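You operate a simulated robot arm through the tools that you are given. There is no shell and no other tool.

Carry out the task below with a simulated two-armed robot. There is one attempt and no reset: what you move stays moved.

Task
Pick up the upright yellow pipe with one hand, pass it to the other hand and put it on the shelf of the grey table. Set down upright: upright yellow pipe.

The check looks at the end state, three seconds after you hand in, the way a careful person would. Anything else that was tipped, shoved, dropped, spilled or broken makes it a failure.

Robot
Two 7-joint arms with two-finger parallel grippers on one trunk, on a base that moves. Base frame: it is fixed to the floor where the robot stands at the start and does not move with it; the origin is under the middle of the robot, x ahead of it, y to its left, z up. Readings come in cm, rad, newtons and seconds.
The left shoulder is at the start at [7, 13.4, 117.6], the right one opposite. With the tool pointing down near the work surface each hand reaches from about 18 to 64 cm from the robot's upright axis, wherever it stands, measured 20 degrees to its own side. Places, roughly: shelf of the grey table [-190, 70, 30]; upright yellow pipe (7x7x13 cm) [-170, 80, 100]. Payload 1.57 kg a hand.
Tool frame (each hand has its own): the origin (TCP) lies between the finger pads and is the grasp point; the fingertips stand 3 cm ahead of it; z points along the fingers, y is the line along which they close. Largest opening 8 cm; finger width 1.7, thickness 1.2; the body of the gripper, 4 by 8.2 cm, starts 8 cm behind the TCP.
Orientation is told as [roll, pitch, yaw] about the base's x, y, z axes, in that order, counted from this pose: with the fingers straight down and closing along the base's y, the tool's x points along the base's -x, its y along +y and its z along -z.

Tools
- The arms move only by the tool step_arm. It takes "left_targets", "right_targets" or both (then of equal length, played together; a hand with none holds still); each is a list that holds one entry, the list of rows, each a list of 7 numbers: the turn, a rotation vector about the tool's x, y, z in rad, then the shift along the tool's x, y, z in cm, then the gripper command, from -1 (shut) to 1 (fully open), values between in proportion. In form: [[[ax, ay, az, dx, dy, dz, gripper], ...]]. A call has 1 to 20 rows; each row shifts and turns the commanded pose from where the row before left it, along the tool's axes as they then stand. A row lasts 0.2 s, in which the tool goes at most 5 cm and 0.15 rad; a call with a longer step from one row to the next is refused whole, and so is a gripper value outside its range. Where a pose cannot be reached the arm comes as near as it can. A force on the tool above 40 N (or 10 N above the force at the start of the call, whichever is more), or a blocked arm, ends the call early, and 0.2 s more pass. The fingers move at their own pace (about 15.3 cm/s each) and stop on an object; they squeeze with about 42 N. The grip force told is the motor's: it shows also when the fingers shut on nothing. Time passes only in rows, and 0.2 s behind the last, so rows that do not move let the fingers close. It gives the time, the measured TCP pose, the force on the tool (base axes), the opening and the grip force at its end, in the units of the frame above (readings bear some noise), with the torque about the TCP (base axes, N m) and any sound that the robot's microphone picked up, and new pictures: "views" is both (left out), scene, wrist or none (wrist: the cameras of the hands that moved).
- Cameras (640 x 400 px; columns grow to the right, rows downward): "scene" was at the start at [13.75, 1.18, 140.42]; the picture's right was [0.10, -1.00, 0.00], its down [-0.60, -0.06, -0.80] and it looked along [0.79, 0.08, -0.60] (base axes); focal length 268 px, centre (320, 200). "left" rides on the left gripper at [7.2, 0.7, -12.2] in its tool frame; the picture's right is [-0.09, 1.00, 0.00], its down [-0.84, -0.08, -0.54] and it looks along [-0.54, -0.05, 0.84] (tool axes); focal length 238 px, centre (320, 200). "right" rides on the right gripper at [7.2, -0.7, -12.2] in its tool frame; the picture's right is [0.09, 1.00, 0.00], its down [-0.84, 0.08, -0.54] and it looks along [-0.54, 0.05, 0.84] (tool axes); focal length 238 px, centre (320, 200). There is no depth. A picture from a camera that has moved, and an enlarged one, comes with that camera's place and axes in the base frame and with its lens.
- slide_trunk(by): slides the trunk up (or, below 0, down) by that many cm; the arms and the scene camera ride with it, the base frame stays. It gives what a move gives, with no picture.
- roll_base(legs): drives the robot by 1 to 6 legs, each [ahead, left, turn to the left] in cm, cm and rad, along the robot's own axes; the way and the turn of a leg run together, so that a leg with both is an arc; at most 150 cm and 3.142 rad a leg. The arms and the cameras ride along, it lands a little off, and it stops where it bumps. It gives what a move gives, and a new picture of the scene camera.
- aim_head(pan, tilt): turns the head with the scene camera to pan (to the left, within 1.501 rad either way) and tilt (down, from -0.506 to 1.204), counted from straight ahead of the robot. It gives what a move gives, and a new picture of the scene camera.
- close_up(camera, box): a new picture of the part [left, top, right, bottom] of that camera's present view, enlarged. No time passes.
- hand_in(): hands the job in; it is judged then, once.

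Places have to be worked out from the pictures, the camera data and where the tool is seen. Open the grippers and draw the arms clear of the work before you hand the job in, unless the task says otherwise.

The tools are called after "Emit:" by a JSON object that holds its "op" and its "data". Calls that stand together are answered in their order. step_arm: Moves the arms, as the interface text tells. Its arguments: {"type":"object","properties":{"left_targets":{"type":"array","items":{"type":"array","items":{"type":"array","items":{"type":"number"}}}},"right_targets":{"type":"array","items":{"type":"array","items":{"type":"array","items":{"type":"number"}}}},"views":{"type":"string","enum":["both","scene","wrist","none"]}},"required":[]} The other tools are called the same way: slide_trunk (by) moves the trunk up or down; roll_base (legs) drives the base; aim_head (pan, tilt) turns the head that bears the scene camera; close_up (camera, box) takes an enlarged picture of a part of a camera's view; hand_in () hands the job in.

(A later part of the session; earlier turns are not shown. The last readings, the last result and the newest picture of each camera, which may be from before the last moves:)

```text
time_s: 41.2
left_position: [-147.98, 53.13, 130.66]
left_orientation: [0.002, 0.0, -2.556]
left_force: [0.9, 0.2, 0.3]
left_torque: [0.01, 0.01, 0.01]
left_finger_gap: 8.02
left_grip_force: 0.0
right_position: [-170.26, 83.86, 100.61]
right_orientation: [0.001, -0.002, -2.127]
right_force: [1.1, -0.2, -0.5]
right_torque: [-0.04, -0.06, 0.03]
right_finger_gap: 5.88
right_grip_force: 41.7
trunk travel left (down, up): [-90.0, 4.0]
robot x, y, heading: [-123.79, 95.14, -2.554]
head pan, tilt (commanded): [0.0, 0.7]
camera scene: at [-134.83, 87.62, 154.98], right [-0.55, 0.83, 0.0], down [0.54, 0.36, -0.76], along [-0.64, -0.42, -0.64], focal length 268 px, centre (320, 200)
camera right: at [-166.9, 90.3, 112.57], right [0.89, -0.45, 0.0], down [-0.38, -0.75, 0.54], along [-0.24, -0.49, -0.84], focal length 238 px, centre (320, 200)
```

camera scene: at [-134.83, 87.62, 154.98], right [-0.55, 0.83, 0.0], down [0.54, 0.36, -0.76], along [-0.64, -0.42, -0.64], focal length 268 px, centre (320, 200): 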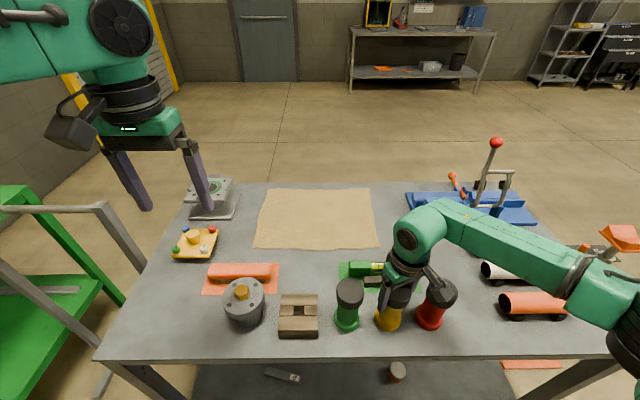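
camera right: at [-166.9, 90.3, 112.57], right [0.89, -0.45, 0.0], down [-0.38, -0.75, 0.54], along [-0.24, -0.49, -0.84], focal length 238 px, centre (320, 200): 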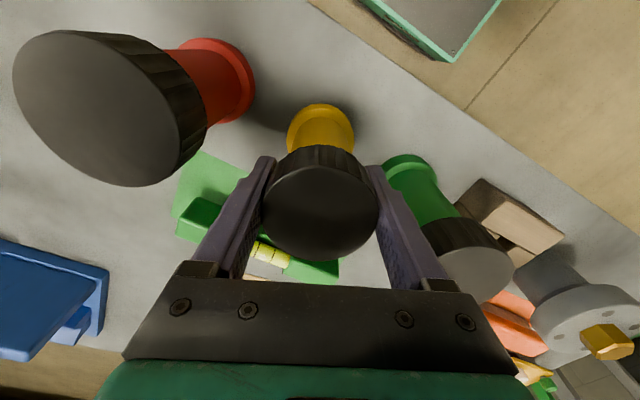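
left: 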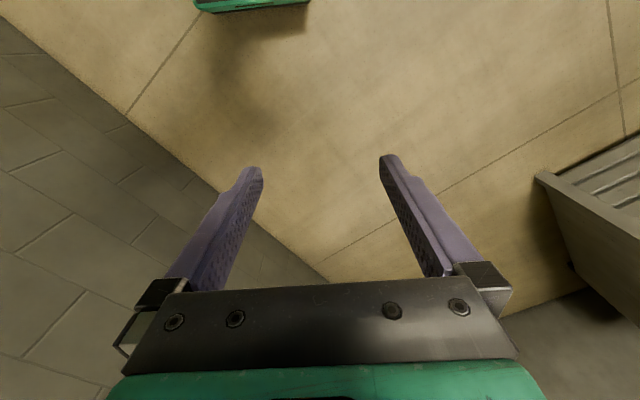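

Gripped at 5.9 cm with 42 N. I lift straight up by 6 cm first and check the weight and uprightness.

Emit:
{"op": "step_arm", "data": {"right_targets": [[[0, 0, 0, 0, 0, -0.5, -1], [0, 0, 0, 0, 0, -1, -1], [0, 0, 0, 0, 0, -1.5, -1], [0, 0, 0, 0, 0, -1.5, -1], [0, 0, 0, 0, 0, -1.5, -1], [0, 0, 0, 0, 0, 0, -1]]], "views": "both"}}

```text
time_s: 42.6
left_position: [-148.19, 53.1, 130.78]
left_orientation: [0.0, 0.0, -2.554]
left_force: [0.1, -0.4, -0.7]
left_torque: [0.0, 0.0, -0.03]
left_finger_gap: 8.02
left_grip_force: 0.1
right_position: [-170.47, 83.86, 106.55]
right_orientation: [0.0, 0.0, -2.128]
right_force: [-0.1, 0.2, -4.5]
right_torque: [0.01, 0.01, -0.02]
right_finger_gap: 5.89
right_grip_force: 42.0
trunk travel left (down, up): [-90.0, 4.0]
robot x, y, heading: [-123.68, 94.88, -2.552]
head pan, tilt (commanded): [0.0, 0.7]
camera scene: at [-134.94, 87.63, 154.97], right [-0.55, 0.83, 0.0], down [0.54, 0.36, -0.76], along [-0.64, -0.42, -0.64], focal length 268 px, centre (320, 200)
camera right: at [-166.98, 90.32, 118.55], right [0.89, -0.45, 0.0], down [-0.38, -0.75, 0.54], along [-0.24, -0.49, -0.84], focal length 238 px, centre (320, 200)
```

scene: 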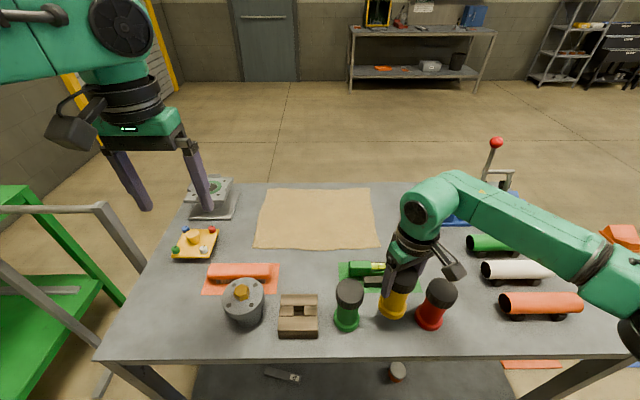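
right: 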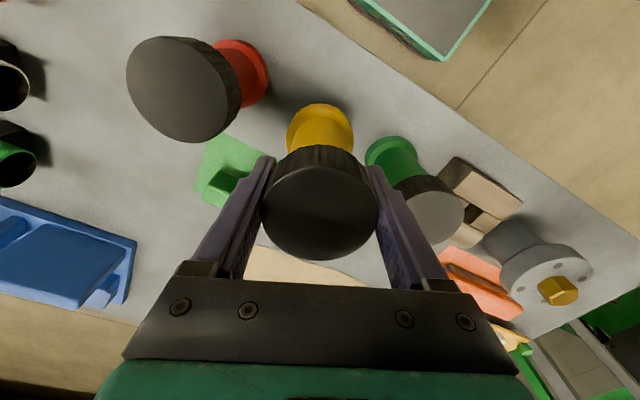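

Lifted cleanly; weight ≈4.5 N (0.46 kg), still upright. I lift 4 cm more and then back the robot 60 cm straight away from the table.

Emit:
{"op": "step_arm", "data": {"right_targets": [[[0, 0, 0, 0, 0, -1, -1], [0, 0, 0, 0, 0, -1.5, -1], [0, 0, 0, 0, 0, -1.5, -1], [0, 0, 0, 0, 0, 0, -1]]], "views": "none"}}

Emit:
{"op": "roll_base", "data": {"legs": [[-60, 0, 0]]}}

```text
time_s: 43.6
left_position: [-148.13, 53.06, 130.59]
left_orientation: [0.0, 0.001, -2.553]
left_force: [-0.9, 0.8, 0.3]
left_torque: [-0.01, 0.03, 0.01]
left_finger_gap: 8.01
left_grip_force: 0.0
right_position: [-170.34, 83.81, 110.57]
right_orientation: [-0.001, -0.002, -2.127]
right_force: [0.1, -0.4, -3.7]
right_torque: [0.02, 0.0, 0.04]
right_finger_gap: 5.85
right_grip_force: 41.7
trunk travel left (down, up): [-90.0, 4.0]
robot x, y, heading: [-123.88, 95.03, -2.553]
head pan, tilt (commanded): [0.0, 0.7]
```

```text
time_s: 47.0
left_position: [-98.51, 86.17, 130.65]
left_orientation: [-0.001, 0.002, -2.553]
left_force: [0.2, 0.2, -0.1]
left_torque: [0.02, -0.02, -0.01]
left_finger_gap: 7.97
left_grip_force: 0.0
right_position: [-120.8, 116.75, 110.49]
right_orientation: [0.003, -0.001, -2.125]
right_force: [-0.1, -0.9, -4.1]
right_torque: [0.0, 0.04, -0.01]
right_finger_gap: 5.89
right_grip_force: 41.7
trunk travel left (down, up): [-90.0, 4.0]
robot x, y, heading: [-74.11, 127.8, -2.555]
head pan, tilt (commanded): [0.0, 0.7]
camera scene: at [-85.41, 120.62, 154.95], right [-0.56, 0.83, 0.0], down [0.54, 0.36, -0.76], along [-0.63, -0.42, -0.65], focal length 268 px, centre (320, 200)
```

scene: 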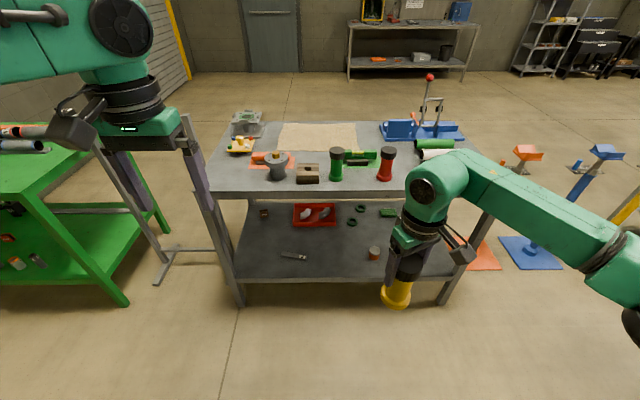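

Clear of the table with the pipe upright. I bring the right hand to the middle in front of the robot (about 48 ahead, 5 right, TCP z≈95) for the handover.

Emit:
{"op": "step_arm", "data": {"right_targets": [[[0, 0, 0, -1.255, 1.552, 2.583, -1], [0, 0, 0, -1.255, 1.552, 2.583, -1], [0, 0, 0, -1.255, 1.552, 2.583, -1], [0, 0, 0, -1.255, 1.552, 2.583, -1], [0, 0, 0, -1.255, 1.552, 2.583, -1], [0, 0, 0, -1.255, 1.552, 2.583, -1], [0, 0, 0, 0, 0, 0, -1]]], "views": "both"}}

```text
time_s: 48.6
left_position: [-98.36, 86.22, 130.73]
left_orientation: [-0.001, 0.001, -2.553]
left_force: [-0.4, 0.4, -0.1]
left_torque: [-0.03, -0.01, -0.02]
left_finger_gap: 8.01
left_grip_force: 0.0
right_position: [-116.6, 105.58, 95.11]
right_orientation: [0.0, -0.002, -2.126]
right_force: [0.6, -1.1, -4.1]
right_torque: [-0.02, -0.02, 0.0]
right_finger_gap: 5.84
right_grip_force: 41.9
trunk travel left (down, up): [-90.0, 4.0]
robot x, y, heading: [-73.86, 127.87, -2.557]
head pan, tilt (commanded): [0.0, 0.7]
camera scene: at [-85.22, 120.77, 154.97], right [-0.56, 0.83, 0.0], down [0.54, 0.36, -0.76], along [-0.64, -0.42, -0.64], focal length 268 px, centre (320, 200)
camera right: at [-113.28, 112.04, 107.13], right [0.89, -0.45, 0.0], down [-0.37, -0.75, 0.54], along [-0.24, -0.49, -0.84], focal length 238 px, centre (320, 200)
```

scene: 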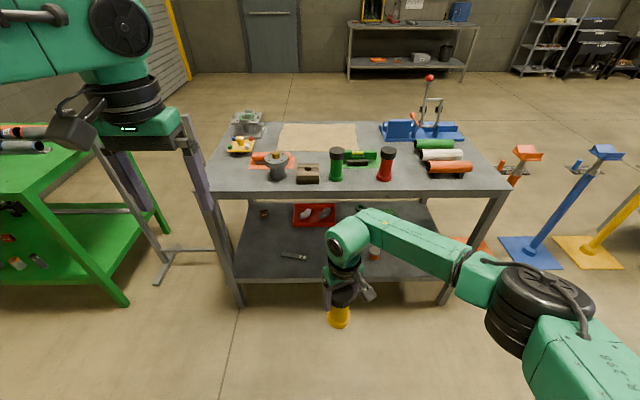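
right: 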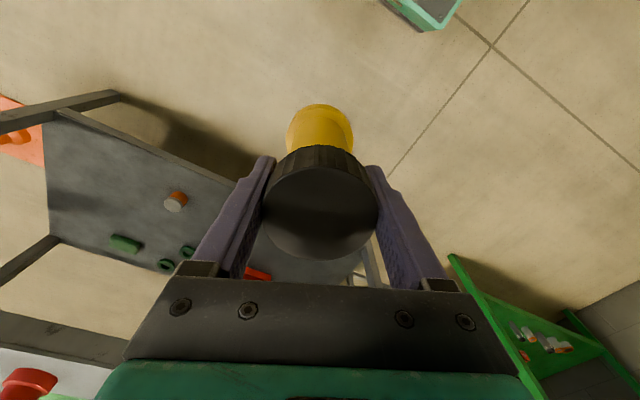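

Right TCP is 47.9 ahead, 5 right, z 95, so the pipe's base is at z≈84. I now bring the left hand back and down, then yaw it 40° to the right and pitch it to 22° below horizontal, still well to the left of the pipe.

Emit:
{"op": "step_arm", "data": {"left_targets": [[[0, 0, 0, 1.6, 0, 4, 1], [0, 0, 0, 1.6, 0, 4, 1], [0, 0, 0, 1.6, 0, 4, 1], [0, 0, 0, 1.6, 0, 4, 1], [0, 0, 0, 1.6, 0, 4, 1], [0, 0, 0.1396, 0, 0, 0, 1], [0, 0, 0.1396, 0, 0, 0, 1], [0, 0, 0.1396, 0, 0, 0, 1], [0, 0, 0.1396, 0, 0, 0, 1], [0, 0, 0.1396, 0, 0, 0, 1], [0, -0.1484, 0, 0, 0, 0, 1], [0, -0.1484, 0, 0, 0, 0, 1], [0, -0.1484, 0, 0, 0, 0, 1], [0, -0.1484, 0, 0, 0, 0, 1], [0, -0.1484, 0, 0, 0, 0, 1], [0, -0.1484, 0, 0, 0, 0, 1], [0, -0.1484, 0, 0, 0, 0, 1], [0, -0.1484, 0, 0, 0, 0, 1]]], "views": "both"}}

```text
time_s: 52.4
left_position: [-94.27, 88.11, 110.99]
left_orientation: [-0.067, -0.985, 3.048]
left_force: [-0.2, 1.0, 1.0]
left_torque: [-0.02, -0.01, -0.03]
left_finger_gap: 8.01
left_grip_force: 0.2
left hand out of reach, approached as far as the arm can: row 11, 12, 13, 14
right_position: [-116.39, 105.41, 95.19]
right_orientation: [-0.004, -0.002, -2.125]
right_force: [-0.1, 0.0, -3.9]
right_torque: [0.01, 0.03, 0.0]
right_finger_gap: 5.88
right_grip_force: 42.4
trunk travel left (down, up): [-90.0, 4.0]
robot x, y, heading: [-73.8, 128.27, -2.554]
head pan, tilt (commanded): [0.0, 0.7]
camera scene: at [-84.87, 120.52, 154.99], right [-0.56, 0.83, 0.0], down [0.53, 0.36, -0.77], along [-0.64, -0.42, -0.64], focal length 268 px, centre (320, 200)
camera left: at [-80.14, 85.56, 111.76], right [-0.2, -0.98, 0.04], down [0.0, 0.04, 1.0], along [-0.98, 0.2, -0.01], focal length 238 px, centre (320, 200)
```

scene: 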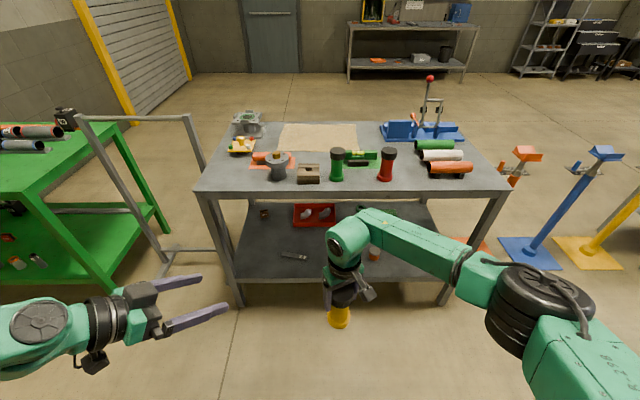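
left: 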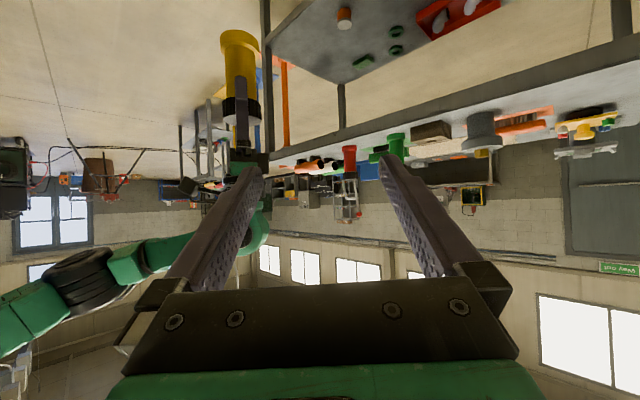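

Some pitch was lost to the reach limit: the left tool now points (0.60 ahead, 0.57 right, 0.55 down). I move it down and inward where there is more room and finish the pitch there.

Emit:
{"op": "step_arm", "data": {"left_targets": [[[0, 0, 0, 1.776, -1.08, 2.464, 1], [0, 0, 0, 1.776, -1.08, 2.464, 1], [0, 0, 0, 1.776, -1.08, 2.464, 1], [0, 0, 0, 1.776, -1.08, 2.464, 1], [0, 0, 0, 1.776, -1.08, 2.464, 1], [-0.0335, -0.101, 0, 0, 0, 0, 1], [-0.0335, -0.101, 0, 0, 0, 0, 1], [0, 0, 0, 0, 0, 0, 1]]], "views": "both"}}

```text
time_s: 54.2
left_position: [-95.89, 91.08, 98.93]
left_orientation: [-0.028, -1.133, 3.062]
left_force: [-0.5, -0.5, 0.0]
left_torque: [0.0, -0.01, 0.03]
left_finger_gap: 8.0
left_grip_force: 0.1
left hand out of reach, approached as far as the arm can: row 5, 6, 7
right_position: [-116.75, 105.56, 95.05]
right_orientation: [-0.001, 0.0, -2.126]
right_force: [-0.8, -0.7, -4.1]
right_torque: [0.01, 0.01, 0.0]
right_finger_gap: 5.9
right_grip_force: 42.1
trunk travel left (down, up): [-90.0, 4.0]
robot x, y, heading: [-73.75, 127.9, -2.553]
head pan, tilt (commanded): [0.0, 0.7]
camera scene: at [-85.31, 120.71, 154.96], right [-0.56, 0.83, 0.0], down [0.54, 0.36, -0.76], along [-0.64, -0.42, -0.65], focal length 268 px, centre (320, 200)
camera left: at [-81.78, 89.16, 97.56], right [-0.14, -0.99, 0.07], down [0.14, 0.05, 0.99], along [-0.98, 0.15, 0.13], focal length 238 px, centre (320, 200)
```

scene: 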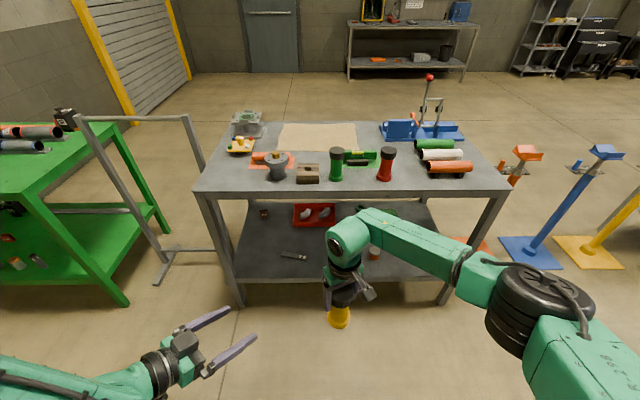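
left: 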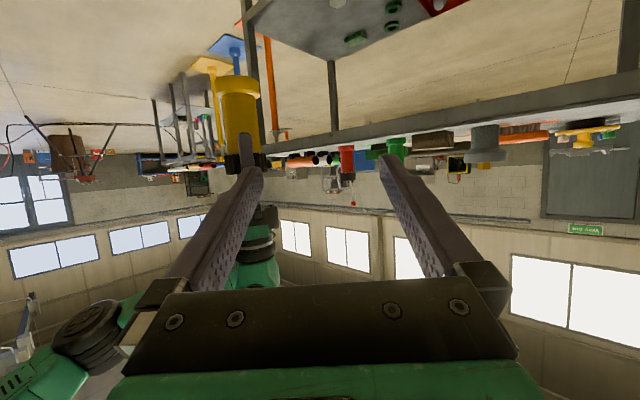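

The left tool now points (0.70 ahead, 0.58 right, 0.42 down) at 38.8 ahead, 18.5 left. I move it straight to a pre-grasp point 10 cm back from the pipe along its own approach axis.

Emit:
{"op": "step_arm", "data": {"left_targets": [[[0, 0, 0, 0.124, -2.436, 2.917, 1], [0, 0, 0, 0.124, -2.436, 2.917, 1], [0, 0, 0, 0.124, -2.436, 2.917, 1], [0, 0, 0, 0.124, -2.436, 2.917, 1], [0, 0, 0, 0.124, -2.436, 2.917, 1], [0, 0, 0, 0, 0, 0, 1]]], "views": "both"}}

```text
time_s: 55.6
left_position: [-96.03, 91.07, 98.86]
left_orientation: [-0.026, -1.132, 3.061]
left_force: [-0.1, -0.3, -0.3]
left_torque: [-0.03, 0.01, 0.0]
left_finger_gap: 8.01
left_grip_force: 0.0
left hand out of reach, approached as far as the arm can: row 1, 2, 3, 4, 5
right_position: [-116.65, 105.56, 95.14]
right_orientation: [0.0, -0.002, -2.126]
right_force: [-1.4, -0.9, -3.7]
right_torque: [0.01, 0.02, -0.01]
right_finger_gap: 5.9
right_grip_force: 41.7
trunk travel left (down, up): [-90.0, 4.0]
robot x, y, heading: [-74.0, 127.77, -2.554]
head pan, tilt (commanded): [0.0, 0.7]
camera scene: at [-85.25, 120.72, 154.97], right [-0.56, 0.83, 0.0], down [0.54, 0.36, -0.76], along [-0.64, -0.42, -0.64], focal length 268 px, centre (320, 200)
camera left: at [-81.87, 89.13, 97.51], right [-0.14, -0.99, 0.07], down [0.14, 0.05, 0.99], along [-0.98, 0.15, 0.13], focal length 238 px, centre (320, 200)
```

scene: 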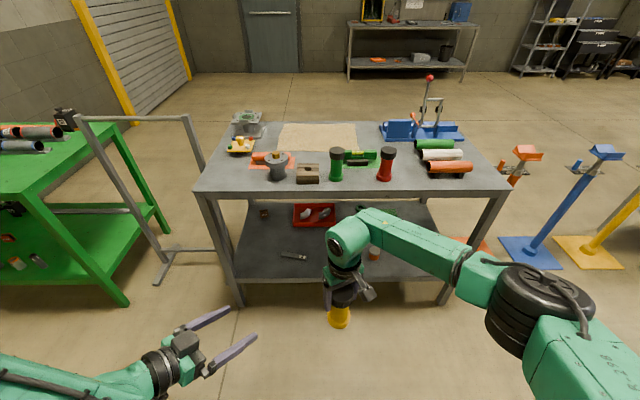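
left: 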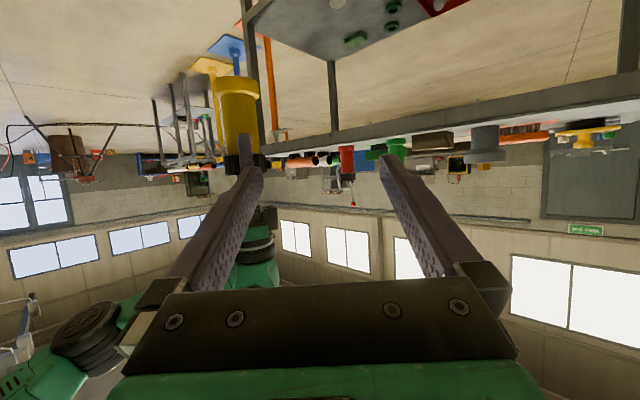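

The left arm is stuck at a posture limit there. I test moving it straight ahead 10 cm instead, away from the body.

Emit:
{"op": "step_arm", "data": {"left_targets": [[[0, 0, 0, -1.11, 2.126, 2.315, 1], [0, 0, 0, -1.11, 2.126, 2.315, 1], [0, 0, 0, -1.11, 2.126, 2.315, 1], [0, 0, 0, 0, 0, 0, 1]]], "views": "none"}}

```text
time_s: 56.6
left_position: [-103.08, 85.53, 100.53]
left_orientation: [-0.025, -1.133, 3.059]
left_force: [-0.4, 0.1, 0.1]
left_torque: [0.0, 0.02, 0.01]
left_finger_gap: 8.01
left_grip_force: 0.1
left hand out of reach, approached as far as the arm can: row 1, 3
right_position: [-116.55, 105.61, 95.09]
right_orientation: [0.001, -0.001, -2.125]
right_force: [-0.4, -0.3, -3.7]
right_torque: [0.0, -0.02, 0.02]
right_finger_gap: 5.88
right_grip_force: 41.8
trunk travel left (down, up): [-90.0, 4.0]
robot x, y, heading: [-74.07, 128.01, -2.556]
head pan, tilt (commanded): [0.0, 0.7]
```

It moved ahead to 47.7, so posture matters. I now try shifting it 8 cm to the right at this height, still clear of the right hand and pipe.

Emit:
{"op": "step_arm", "data": {"left_targets": [[[0, 0, 0, -1.05, -3.08, 2.325, 1], [0, 0, 0, -1.05, -3.08, 2.325, 1], [0, 0, 0, 0, 0, 0, 1]]], "views": "both"}}

```text
time_s: 57.4
left_position: [-107.04, 91.94, 102.02]
left_orientation: [-0.029, -1.134, 3.062]
left_force: [0.6, 0.4, 0.0]
left_torque: [-0.01, 0.0, -0.01]
left_finger_gap: 8.0
left_grip_force: 0.0
left hand out of reach, approached as far as the arm can: row 1, 2
right_position: [-116.53, 105.56, 95.24]
right_orientation: [-0.001, 0.001, -2.125]
right_force: [0.7, 0.8, -4.4]
right_torque: [0.04, 0.0, 0.02]
right_finger_gap: 5.9
right_grip_force: 41.9
trunk travel left (down, up): [-90.0, 4.0]
robot x, y, heading: [-73.87, 128.02, -2.551]
head pan, tilt (commanded): [0.0, 0.7]
camera scene: at [-85.12, 120.61, 154.97], right [-0.56, 0.83, 0.0], down [0.54, 0.36, -0.76], along [-0.64, -0.42, -0.64], focal length 268 px, centre (320, 200)
camera left: at [-92.81, 89.96, 100.72], right [-0.14, -0.99, 0.07], down [0.14, 0.05, 0.99], along [-0.98, 0.15, 0.13], focal length 238 px, centre (320, 200)
```

scene: 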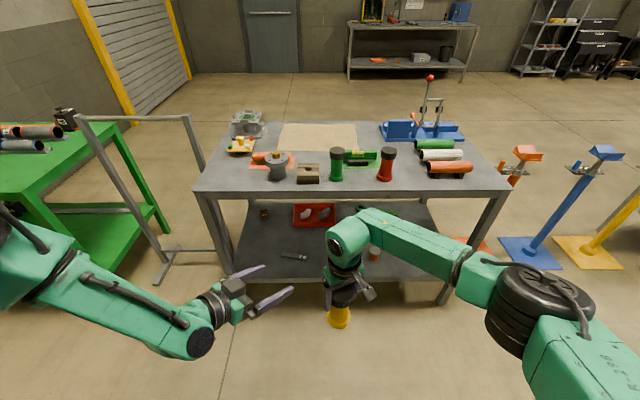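
left: 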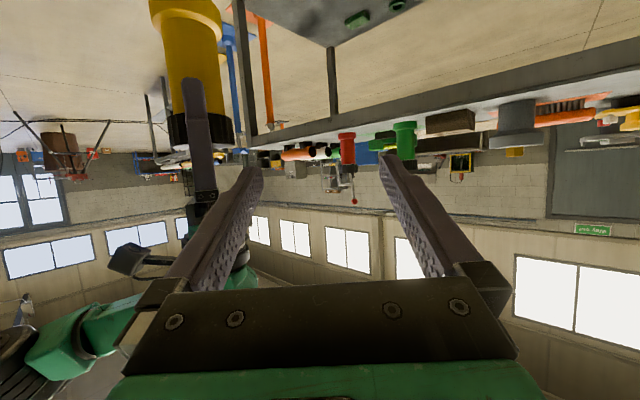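

The left arm's boundary is a lower limit in height (z≈102 here), so I raise the pipe instead: right hand up 14 cm, which puts the pipe body right at the left TCP's height.

Emit:
{"op": "step_arm", "data": {"right_targets": [[[0, 0, 0, 0, 0, -3.5, -1], [0, 0, 0, 0, 0, -3.5, -1], [0, 0, 0, 0, 0, -3.5, -1], [0, 0, 0, 0, 0, -3.5, -1], [0, 0, 0, 0, 0, 0, -1]]], "views": "both"}}

```text
time_s: 58.6
left_position: [-106.93, 91.98, 102.1]
left_orientation: [-0.027, -1.129, 3.061]
left_force: [-0.3, 0.1, -0.2]
left_torque: [0.0, 0.01, 0.02]
left_finger_gap: 8.01
left_grip_force: 0.1
right_position: [-116.82, 105.73, 109.21]
right_orientation: [0.0, 0.0, -2.125]
right_force: [0.6, 0.6, -4.3]
right_torque: [0.01, -0.03, 0.01]
right_finger_gap: 5.88
right_grip_force: 42.3
trunk travel left (down, up): [-90.0, 4.0]
robot x, y, heading: [-73.9, 127.72, -2.551]
head pan, tilt (commanded): [0.0, 0.7]
camera scene: at [-85.23, 120.7, 154.97], right [-0.56, 0.83, 0.0], down [0.54, 0.36, -0.76], along [-0.64, -0.42, -0.64], focal length 268 px, centre (320, 200)
camera right: at [-113.41, 112.15, 121.21], right [0.89, -0.45, 0.0], down [-0.38, -0.75, 0.54], along [-0.24, -0.49, -0.84], focal length 238 px, centre (320, 200)
```

scene: 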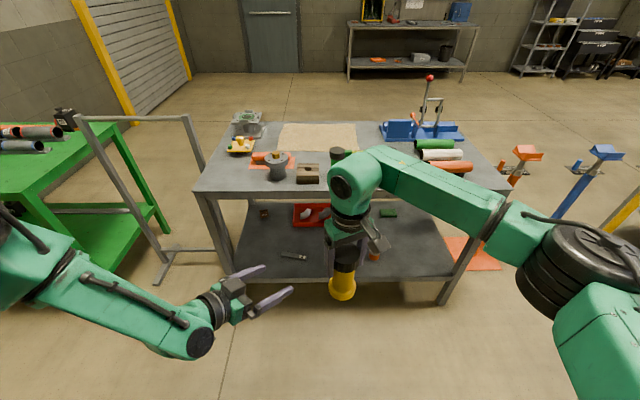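
right: 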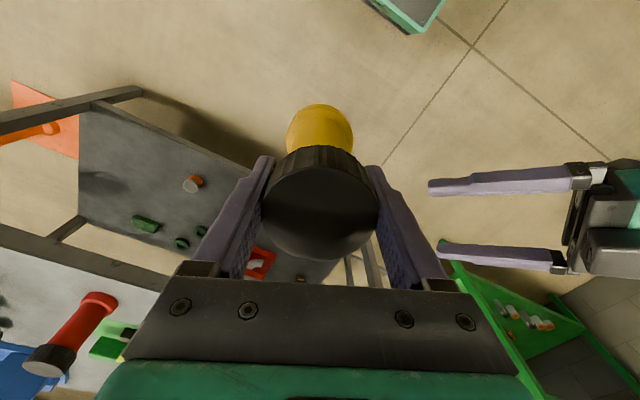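

Pipe base is now at z≈98.3; the wrist view shows the left fingers level with the pipe's lower body. I move the left hand sideways to a pre-grasp point 11 cm back along its approach axis.

Emit:
{"op": "step_arm", "data": {"left_targets": [[[0, 0, 0, -1.17, -3.15, -0.225, 1], [0, 0, 0, -1.17, -3.15, -0.225, 1], [0, 0, 0, -1.17, -3.15, -0.225, 1], [0, 0, 0, -1.17, -3.15, -0.225, 1], [0, 0, 0, 0, 0, 0, 1]]], "views": "both"}}

```text
time_s: 59.8
left_position: [-106.16, 103.07, 106.85]
left_orientation: [-0.031, -1.138, 3.061]
left_force: [-0.5, -0.3, 0.6]
left_torque: [0.02, 0.0, 0.01]
left_finger_gap: 8.0
left_grip_force: 0.0
left hand out of reach, approached as far as the arm can: row 4
right_position: [-116.63, 105.69, 109.19]
right_orientation: [-0.001, 0.001, -2.127]
right_force: [0.2, 0.3, -3.7]
right_torque: [0.01, -0.01, 0.02]
right_finger_gap: 5.87
right_grip_force: 41.7
trunk travel left (down, up): [-90.0, 4.0]
robot x, y, heading: [-73.83, 128.01, -2.552]
head pan, tilt (commanded): [0.0, 0.7]
camera scene: at [-85.21, 120.69, 154.97], right [-0.56, 0.83, 0.0], down [0.54, 0.36, -0.76], along [-0.64, -0.42, -0.64], focal length 268 px, centre (320, 200)
camera left: at [-92.07, 101.07, 105.37], right [-0.15, -0.99, 0.07], down [0.15, 0.05, 0.99], along [-0.98, 0.16, 0.14], focal length 238 px, centre (320, 200)
```

scene: 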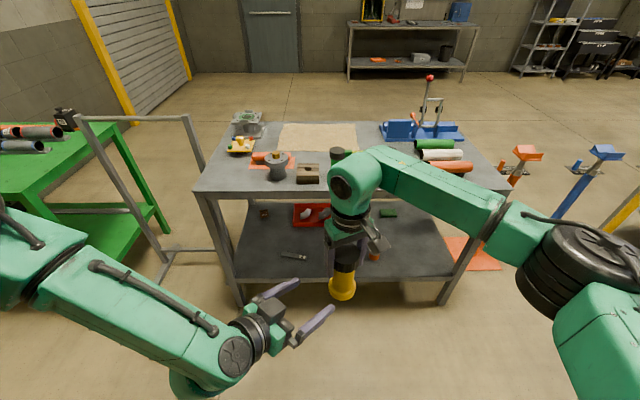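
left: 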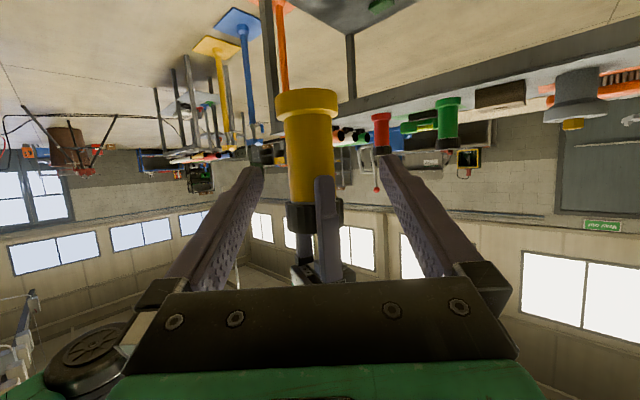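

The pipe shows between the open left fingers, about 1.2 cm toward tool −y. I correct that while advancing 5 cm along the approach axis, then check.

Emit:
{"op": "step_arm", "data": {"left_targets": [[[0, 0, 0, -0.1, -0.65, 2.0, 1], [0, 0, 0, -0.1, -0.6, 2.0, 1], [0, 0, 0, 0, 0, 1.0, 1], [0, 0, 0, 0, 0, 0, 1]]], "views": "both"}}

```text
time_s: 60.8
left_position: [-107.76, 102.07, 106.44]
left_orientation: [-0.032, -1.135, 3.063]
left_force: [-0.1, -0.8, 0.6]
left_torque: [0.01, -0.02, 0.01]
left_finger_gap: 8.02
left_grip_force: 0.1
left hand out of reach, approached as far as the arm can: row 1, 2, 3
right_position: [-116.71, 105.64, 109.1]
right_orientation: [0.001, 0.0, -2.126]
right_force: [-0.6, -0.1, -3.7]
right_torque: [-0.02, -0.02, -0.02]
right_finger_gap: 5.87
right_grip_force: 41.8
trunk travel left (down, up): [-90.0, 4.0]
robot x, y, heading: [-74.07, 127.75, -2.551]
head pan, tilt (commanded): [0.0, 0.7]
camera scene: at [-85.24, 120.72, 154.97], right [-0.56, 0.83, 0.0], down [0.54, 0.36, -0.76], along [-0.64, -0.42, -0.64], focal length 268 px, centre (320, 200)
camera left: at [-93.57, 100.1, 105.1], right [-0.15, -0.99, 0.07], down [0.14, 0.05, 0.99], along [-0.98, 0.15, 0.14], focal length 238 px, centre (320, 200)
```

scene: 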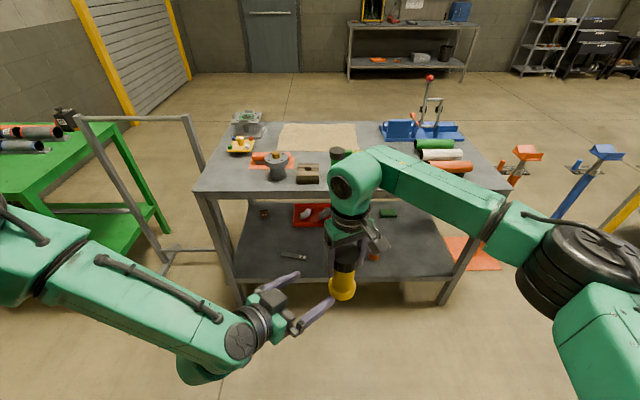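
left: 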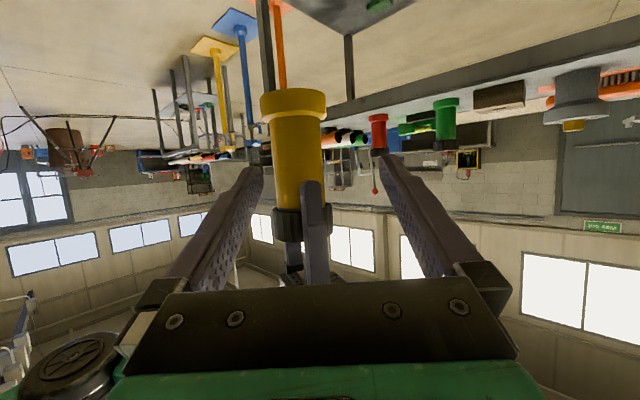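

The left arm is blocked from going further right in this posture, so a forward-right approach at mid-body won't work. I back the left hand off to the left and test whether it can point straight ahead there (the pose needed later for the shelf).

Emit:
{"op": "step_arm", "data": {"left_targets": [[[0, 0, 0, 1.324, 3.372, -0.87, 1], [0, 0, 0, 1.324, 3.372, -0.87, 1], [0, 0, 0, 1.324, 3.372, -0.87, 1], [0, 0, 0, 1.324, 3.372, -0.87, 1], [0, 0, 0, 1.324, 3.372, -0.87, 1], [-0.1267, -0.0018, -0.0585, 0, 0, 0, 1], [-0.1267, -0.0018, -0.0585, 0, 0, 0, 1], [-0.1267, -0.0018, -0.0585, 0, 0, 0, 1], [-0.1267, -0.0018, -0.0585, 0, 0, 0, 1], [-0.1267, -0.0018, -0.0585, 0, 0, 0, 1]]], "views": "scene"}}

```text
time_s: 63.0
left_position: [-101.85, 83.96, 102.3]
left_orientation: [-0.025, -1.135, -2.668]
left_force: [0.0, 0.2, -0.1]
left_torque: [0.02, 0.0, -0.02]
left_finger_gap: 8.02
left_grip_force: 0.0
left hand out of reach, approached as far as the arm can: row 9, 10
right_position: [-116.61, 105.65, 109.21]
right_orientation: [0.0, -0.002, -2.125]
right_force: [0.1, 0.2, -4.0]
right_torque: [-0.01, 0.04, 0.05]
right_finger_gap: 5.9
right_grip_force: 42.1
trunk travel left (down, up): [-90.0, 4.0]
robot x, y, heading: [-73.73, 127.92, -2.553]
head pan, tilt (commanded): [0.0, 0.7]
camera scene: at [-85.07, 120.65, 154.98], right [-0.56, 0.83, 0.0], down [0.54, 0.36, -0.76], along [-0.64, -0.42, -0.64], focal length 268 px, centre (320, 200)
```

scene: 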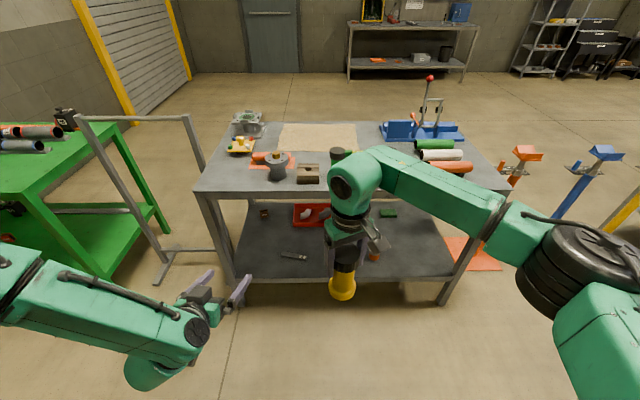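

The left hand now points nearly straight ahead at 47.8 ahead, 21 left. I test lowering it 16 cm in that pose to learn what the arm can do before committing to a handover pose.

Emit:
{"op": "step_arm", "data": {"left_targets": [[[0, 0, 0, 3.626, 0.04, 1.689, 1], [0, 0, 0, 3.626, 0.04, 1.689, 1], [0, 0, 0, 3.626, 0.04, 1.689, 1], [0, 0, 0, 3.626, 0.04, 1.689, 1], [0, 0, 0, 0, 0, 0, 1]]], "views": "scene"}}

```text
time_s: 64.2
left_position: [-99.67, 81.64, 100.94]
left_orientation: [-0.027, -1.137, -2.67]
left_force: [-0.2, -0.7, -0.7]
left_torque: [0.01, -0.02, 0.02]
left_finger_gap: 8.0
left_grip_force: 0.1
left hand out of reach, approached as far as the arm can: row 1, 2, 3, 4
right_position: [-116.78, 105.62, 109.13]
right_orientation: [0.001, -0.002, -2.126]
right_force: [-0.2, 0.1, -3.6]
right_torque: [-0.01, 0.03, 0.0]
right_finger_gap: 5.88
right_grip_force: 42.2
trunk travel left (down, up): [-90.0, 4.0]
robot x, y, heading: [-74.2, 127.97, -2.551]
head pan, tilt (commanded): [0.0, 0.7]
camera scene: at [-85.21, 120.71, 154.97], right [-0.56, 0.83, 0.0], down [0.54, 0.36, -0.76], along [-0.64, -0.42, -0.64], focal length 268 px, centre (320, 200)
```

scene: 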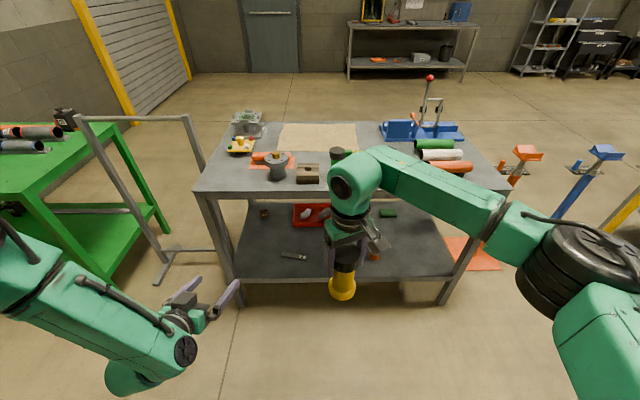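

Pointing ahead works only down to about 31 cm below the shoulder, which is fine for the shelf with the trunk lowered. For the handover I'll come from the left instead: raise the left hand to z≈107 and yaw it to point ~65° to the right.

Emit:
{"op": "step_arm", "data": {"left_targets": [[[0, 0, 0, -2.72, 0, -1.27, 1], [0, 0, 0, -2.72, 0, -1.27, 1], [0.1322, 0.0015, 0.0616, 0, 0, 0, 1], [0.1322, 0.0015, 0.0616, 0, 0, 0, 1], [0.1322, 0.0015, 0.0616, 0, 0, 0, 1], [0.1322, 0.0015, 0.0616, 0, 0, 0, 1], [0.1322, 0.0015, 0.0616, 0, 0, 0, 1], [0.1322, 0.0015, 0.0616, 0, 0, 0, 1], [0.1322, 0.0015, 0.0616, 0, 0, 0, 1], [0, 0, 0, 0, 0, 0, 1]]], "views": "both"}}

```text
time_s: 66.4
left_position: [-99.71, 81.6, 107.03]
left_orientation: [-0.023, -1.135, 2.589]
left_force: [0.7, 0.7, 0.8]
left_torque: [0.0, -0.01, 0.05]
left_finger_gap: 7.99
left_grip_force: 0.1
right_position: [-116.79, 105.65, 109.15]
right_orientation: [0.0, -0.002, -2.125]
right_force: [0.3, -0.8, -4.6]
right_torque: [0.0, 0.0, 0.04]
right_finger_gap: 5.84
right_grip_force: 42.2
trunk travel left (down, up): [-90.0, 4.0]
robot x, y, heading: [-73.85, 127.79, -2.552]
head pan, tilt (commanded): [0.0, 0.7]
camera scene: at [-85.23, 120.72, 154.97], right [-0.56, 0.83, 0.0], down [0.54, 0.36, -0.76], along [-0.64, -0.42, -0.64], focal length 268 px, centre (320, 200)
camera left: at [-88.0, 73.62, 105.58], right [-0.57, -0.82, 0.07], down [0.15, -0.02, 0.99], along [-0.8, 0.58, 0.14], focal length 238 px, centre (320, 200)
```

scene: 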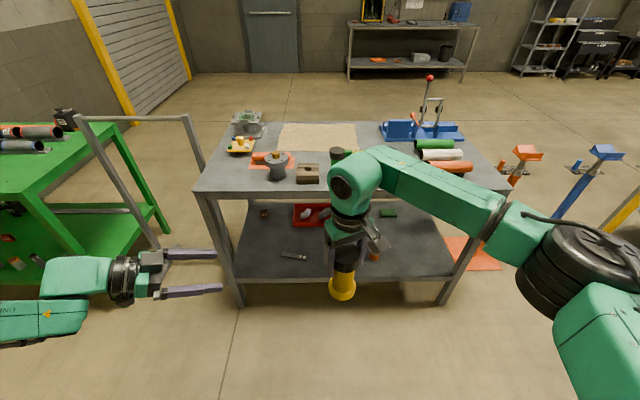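
left: 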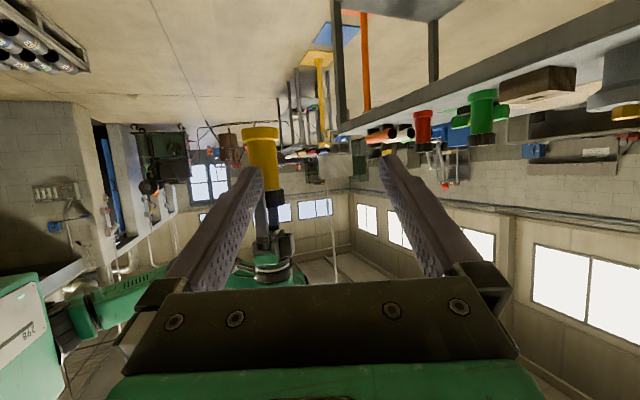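

No reach trouble in this pose: the left tool points 65° right, 25° down. I move to a pre-grasp point 12 cm back from the pipe along this axis.

Emit:
{"op": "step_arm", "data": {"left_targets": [[[0, 0, 0, -1.398, -2.184, 2.986, 1], [0, 0, 0, -1.398, -2.184, 2.986, 1], [0, 0, 0, -1.398, -2.184, 2.986, 1], [0, 0, 0, -1.398, -2.184, 2.986, 1], [0, 0, 0, -1.398, -2.184, 2.986, 1], [0, 0, 0, 0, 0, 0, 1]]], "views": "both"}}

```text
time_s: 67.8
left_position: [-107.63, 99.85, 107.04]
left_orientation: [-0.023, -1.133, 2.587]
left_force: [1.3, -0.1, 0.2]
left_torque: [-0.01, 0.02, 0.01]
left_finger_gap: 7.97
left_grip_force: 0.0
right_position: [-116.65, 105.74, 109.13]
right_orientation: [0.001, -0.001, -2.126]
right_force: [0.4, -0.5, -3.7]
right_torque: [0.03, 0.01, 0.02]
right_finger_gap: 5.88
right_grip_force: 42.5
trunk travel left (down, up): [-90.0, 4.0]
robot x, y, heading: [-74.09, 127.69, -2.552]
head pan, tilt (commanded): [0.0, 0.7]
camera scene: at [-85.18, 120.65, 154.97], right [-0.56, 0.83, 0.0], down [0.54, 0.36, -0.76], along [-0.64, -0.42, -0.64], focal length 268 px, centre (320, 200)
camera left: at [-95.97, 91.81, 105.64], right [-0.57, -0.82, 0.07], down [0.15, -0.02, 0.99], along [-0.8, 0.58, 0.14], focal length 238 px, centre (320, 200)
```

scene: 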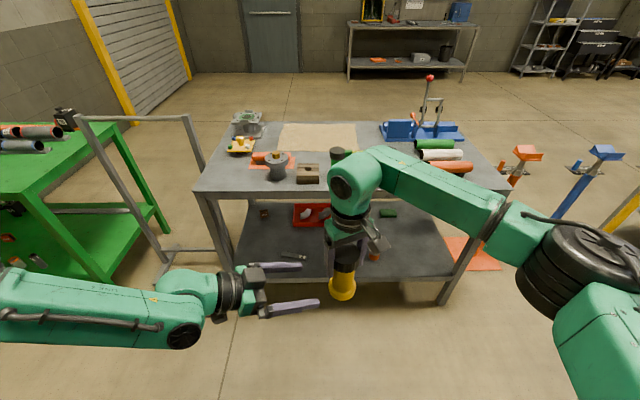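
left: 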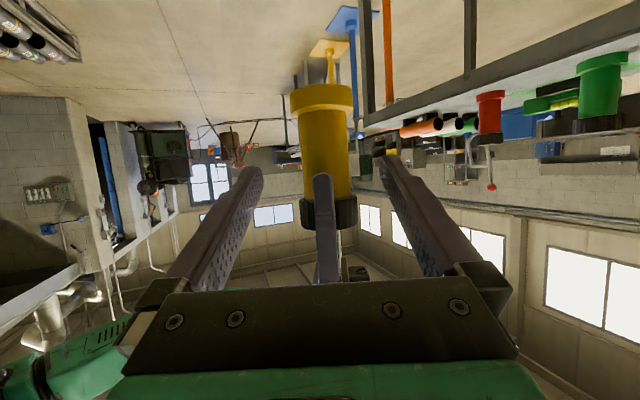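

The pipe is centered ahead of the left palm at about 11.9 cm. I zoom the left camera to measure the sideways offset finely before advancing.

Emit:
{"op": "close_up", "data": {"camera": "left", "box": [200, 60, 440, 210]}}

```text
2.67 times, centred on (320, 135) of left
camera zoom: at [-95.97, 91.81, 105.64], right [-0.57, -0.82, 0.07], down [0.15, -0.02, 0.99], along [-0.8, 0.58, 0.14], focal length 636 px, centre (320, 373)
```

zoom: 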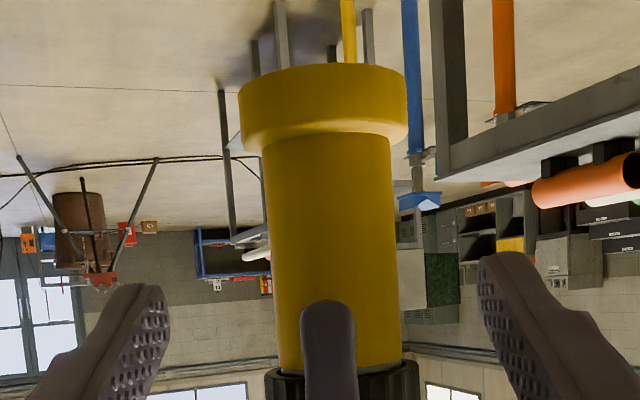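

Offset is only ~0.1–0.2 cm, body diameter ~4.9 cm. I advance 8 cm along the approach axis and check the pictures.

Emit:
{"op": "step_arm", "data": {"left_targets": [[[0, 0, 0, 0, 0.06, 2.0, 1], [0, 0, 0, 0, 0.06, 2.0, 1], [0, 0, 0, 0, 0, 2.0, 1], [0, 0, 0, 0, 0, 2.0, 1], [0, 0, 0, 0, 0, 0, 1]]], "views": "both"}}

Emit:
{"op": "close_up", "data": {"camera": "scene", "box": [240, 200, 440, 325]}}

```text
time_s: 69.0
left_position: [-111.95, 102.66, 106.52]
left_orientation: [-0.023, -1.132, 2.59]
left_force: [-0.1, 0.4, -0.2]
left_torque: [0.04, 0.0, 0.0]
left_finger_gap: 8.01
left_grip_force: 0.1
left hand out of reach, approached as far as the arm can: row 3, 4
right_position: [-116.89, 105.76, 109.15]
right_orientation: [0.001, 0.0, -2.124]
right_force: [-0.7, -0.4, -3.9]
right_torque: [0.03, -0.03, -0.01]
right_finger_gap: 5.88
right_grip_force: 41.7
trunk travel left (down, up): [-90.0, 4.0]
robot x, y, heading: [-74.25, 127.59, -2.555]
head pan, tilt (commanded): [0.0, 0.7]
camera scene: at [-85.34, 120.74, 154.96], right [-0.56, 0.83, 0.0], down [0.54, 0.36, -0.76], along [-0.64, -0.42, -0.65], focal length 268 px, centre (320, 200)
camera left: at [-100.28, 94.71, 105.18], right [-0.57, -0.82, 0.07], down [0.15, -0.02, 0.99], along [-0.81, 0.58, 0.13], focal length 238 px, centre (320, 200)
```

scene: 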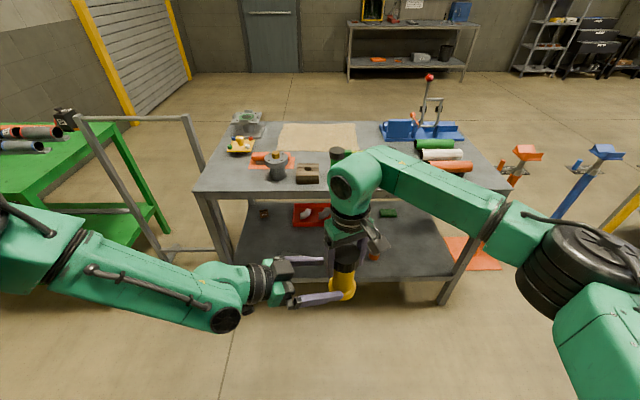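
left: 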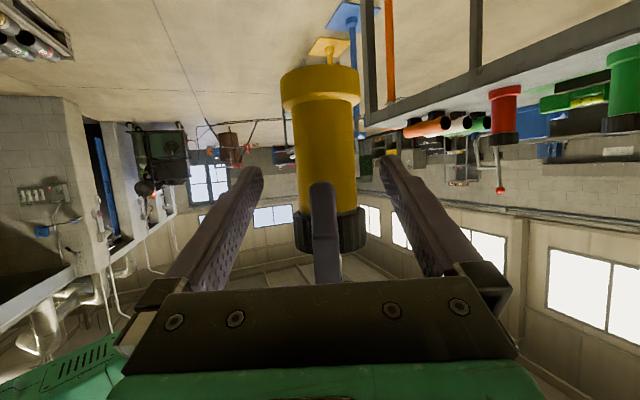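

```text
3.20 times, centred on (340, 262) of scene
camera zoom: at [-85.34, 120.74, 154.96], right [-0.56, 0.83, 0.0], down [0.54, 0.36, -0.76], along [-0.64, -0.42, -0.65], focal length 856 px, centre (256, 0)
```

zoom: 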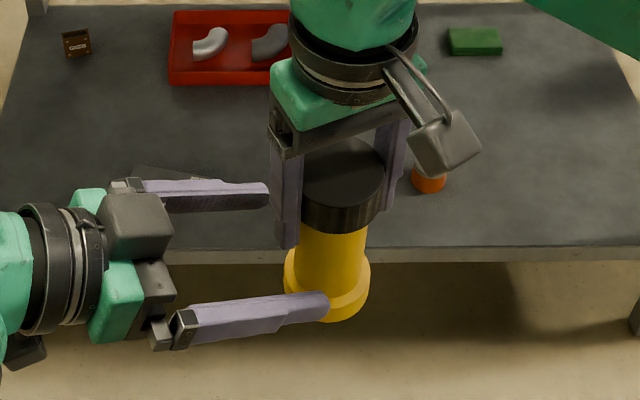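

The left arm met its height floor again (it slid forward at z≈106.5 instead of descending). I back the left off 4 cm and raise the pipe 4.9 cm with the right hand so the body meets the left at z≈107.

Emit:
{"op": "step_arm", "data": {"left_targets": [[[0, 0, 0, 0.84, 0, -1.81, 1], [0, 0, 0, 0.84, 0, -1.81, 1], [0, 0, 0, 0, 0, 0, 1], [0, 0, 0, 0, 0, 0, 1], [0, 0, 0, 0, 0, 0, 1], [0, 0, 0, 0, 0, 0, 1]]], "right_targets": [[[0, 0, 0, 0, 0, 0, -1], [0, 0, 0, 0, 0, 0, -1], [0, 0, 0, 0, 0, -1.7, -1], [0, 0, 0, 0, 0, -1.7, -1], [0, 0, 0, 0, 0, -1.5, -1], [0, 0, 0, 0, 0, 0, -1]]], "views": "both"}}

```text
time_s: 70.4
left_position: [-108.45, 100.54, 106.5]
left_orientation: [-0.024, -1.135, 2.592]
left_force: [0.0, -0.3, 0.4]
left_torque: [-0.04, 0.0, -0.02]
left_finger_gap: 7.98
left_grip_force: 0.1
right_position: [-116.62, 105.67, 114.03]
right_orientation: [0.0, -0.002, -2.126]
right_force: [0.5, -0.4, -4.1]
right_torque: [0.04, -0.04, -0.04]
right_finger_gap: 5.87
right_grip_force: 41.9
trunk travel left (down, up): [-90.0, 4.0]
robot x, y, heading: [-74.02, 127.91, -2.553]
head pan, tilt (commanded): [0.0, 0.7]
camera scene: at [-85.26, 120.72, 154.97], right [-0.56, 0.83, 0.0], down [0.54, 0.36, -0.76], along [-0.64, -0.42, -0.64], focal length 268 px, centre (320, 200)
camera right: at [-113.35, 112.1, 126.04], right [0.89, -0.45, 0.0], down [-0.38, -0.75, 0.54], along [-0.24, -0.49, -0.84], focal length 238 px, centre (320, 200)
camera left: at [-96.81, 92.51, 105.19], right [-0.57, -0.82, 0.07], down [0.15, -0.02, 0.99], along [-0.81, 0.58, 0.14], focal length 238 px, centre (320, 200)
```

scene: 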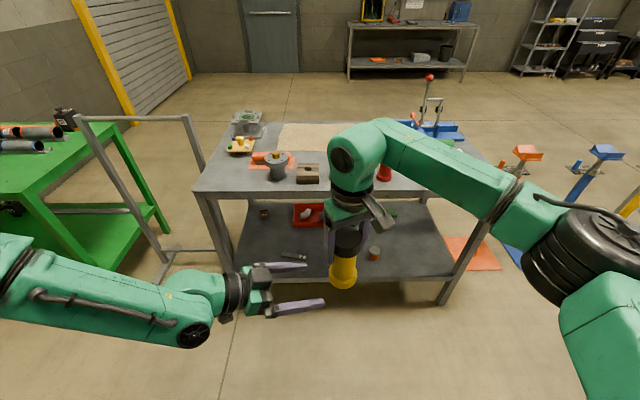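
right: 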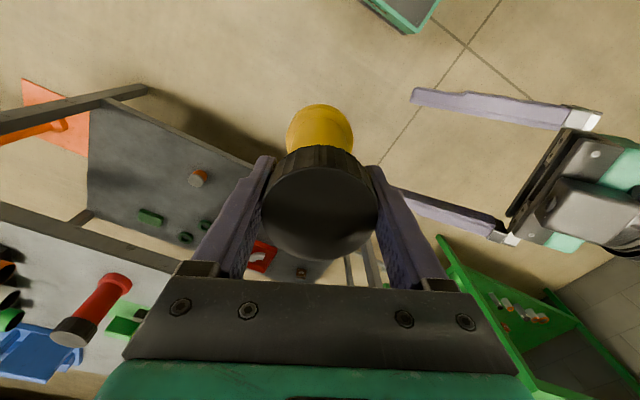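
left: 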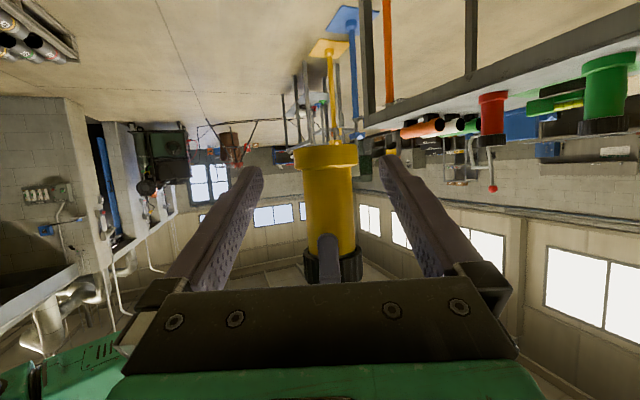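

The pipe base is at z≈103 now. I advance the left hand horizontally about 6 cm toward the pipe, keeping z≈107, and check for reach limits.

Emit:
{"op": "step_arm", "data": {"left_targets": [[[0, 0, 0, -0.909, 0.04, 1.714, 1], [0, 0, 0, -0.909, 0.04, 1.714, 1], [0, 0, 0, -0.909, 0.04, 1.714, 1], [0, 0, 0, 0, 0, 0, 1]]], "views": "both"}}

Emit:
{"op": "close_up", "data": {"camera": "scene", "box": [240, 180, 440, 305]}}

```text
time_s: 71.4
left_position: [-112.94, 103.23, 107.54]
left_orientation: [-0.022, -1.135, 2.59]
left_force: [0.2, 0.2, 0.7]
left_torque: [0.03, 0.01, -0.01]
left_finger_gap: 7.99
left_grip_force: 0.2
left hand out of reach, approached as far as the arm can: row 3
right_position: [-116.58, 105.51, 114.01]
right_orientation: [0.001, -0.003, -2.127]
right_force: [-0.6, 0.5, -3.9]
right_torque: [0.02, 0.01, -0.02]
right_finger_gap: 5.88
right_grip_force: 41.5
trunk travel left (down, up): [-90.0, 4.0]
robot x, y, heading: [-74.03, 127.84, -2.555]
head pan, tilt (commanded): [0.0, 0.7]
camera scene: at [-85.17, 120.68, 154.97], right [-0.56, 0.83, 0.0], down [0.54, 0.36, -0.76], along [-0.64, -0.42, -0.64], focal length 268 px, centre (320, 200)
camera left: at [-101.19, 95.29, 106.17], right [-0.57, -0.82, 0.07], down [0.15, -0.02, 0.99], along [-0.81, 0.58, 0.14], focal length 238 px, centre (320, 200)
```

scene: 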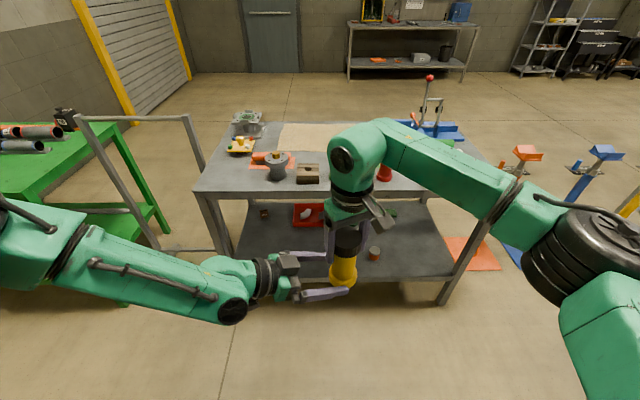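
left: 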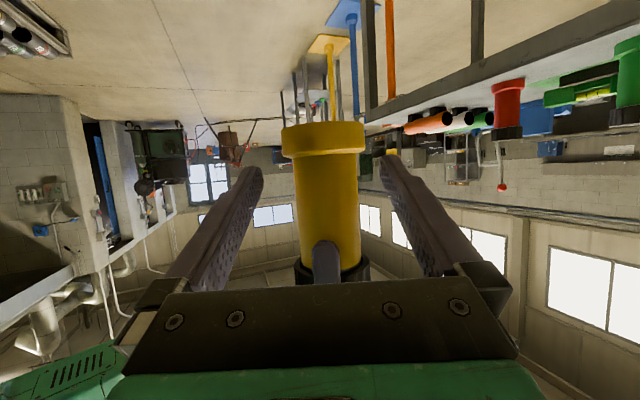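

```text
3.20 times, centred on (340, 242) of scene
camera zoom: at [-85.17, 120.68, 154.97], right [-0.56, 0.83, 0.0], down [0.54, 0.36, -0.76], along [-0.64, -0.42, -0.64], focal length 856 px, centre (256, 64)
```

zoom: 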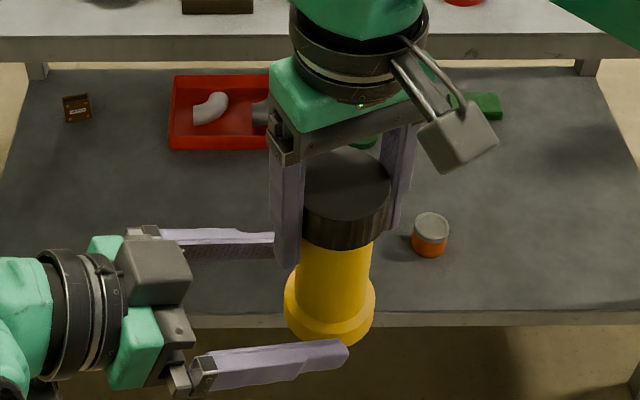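

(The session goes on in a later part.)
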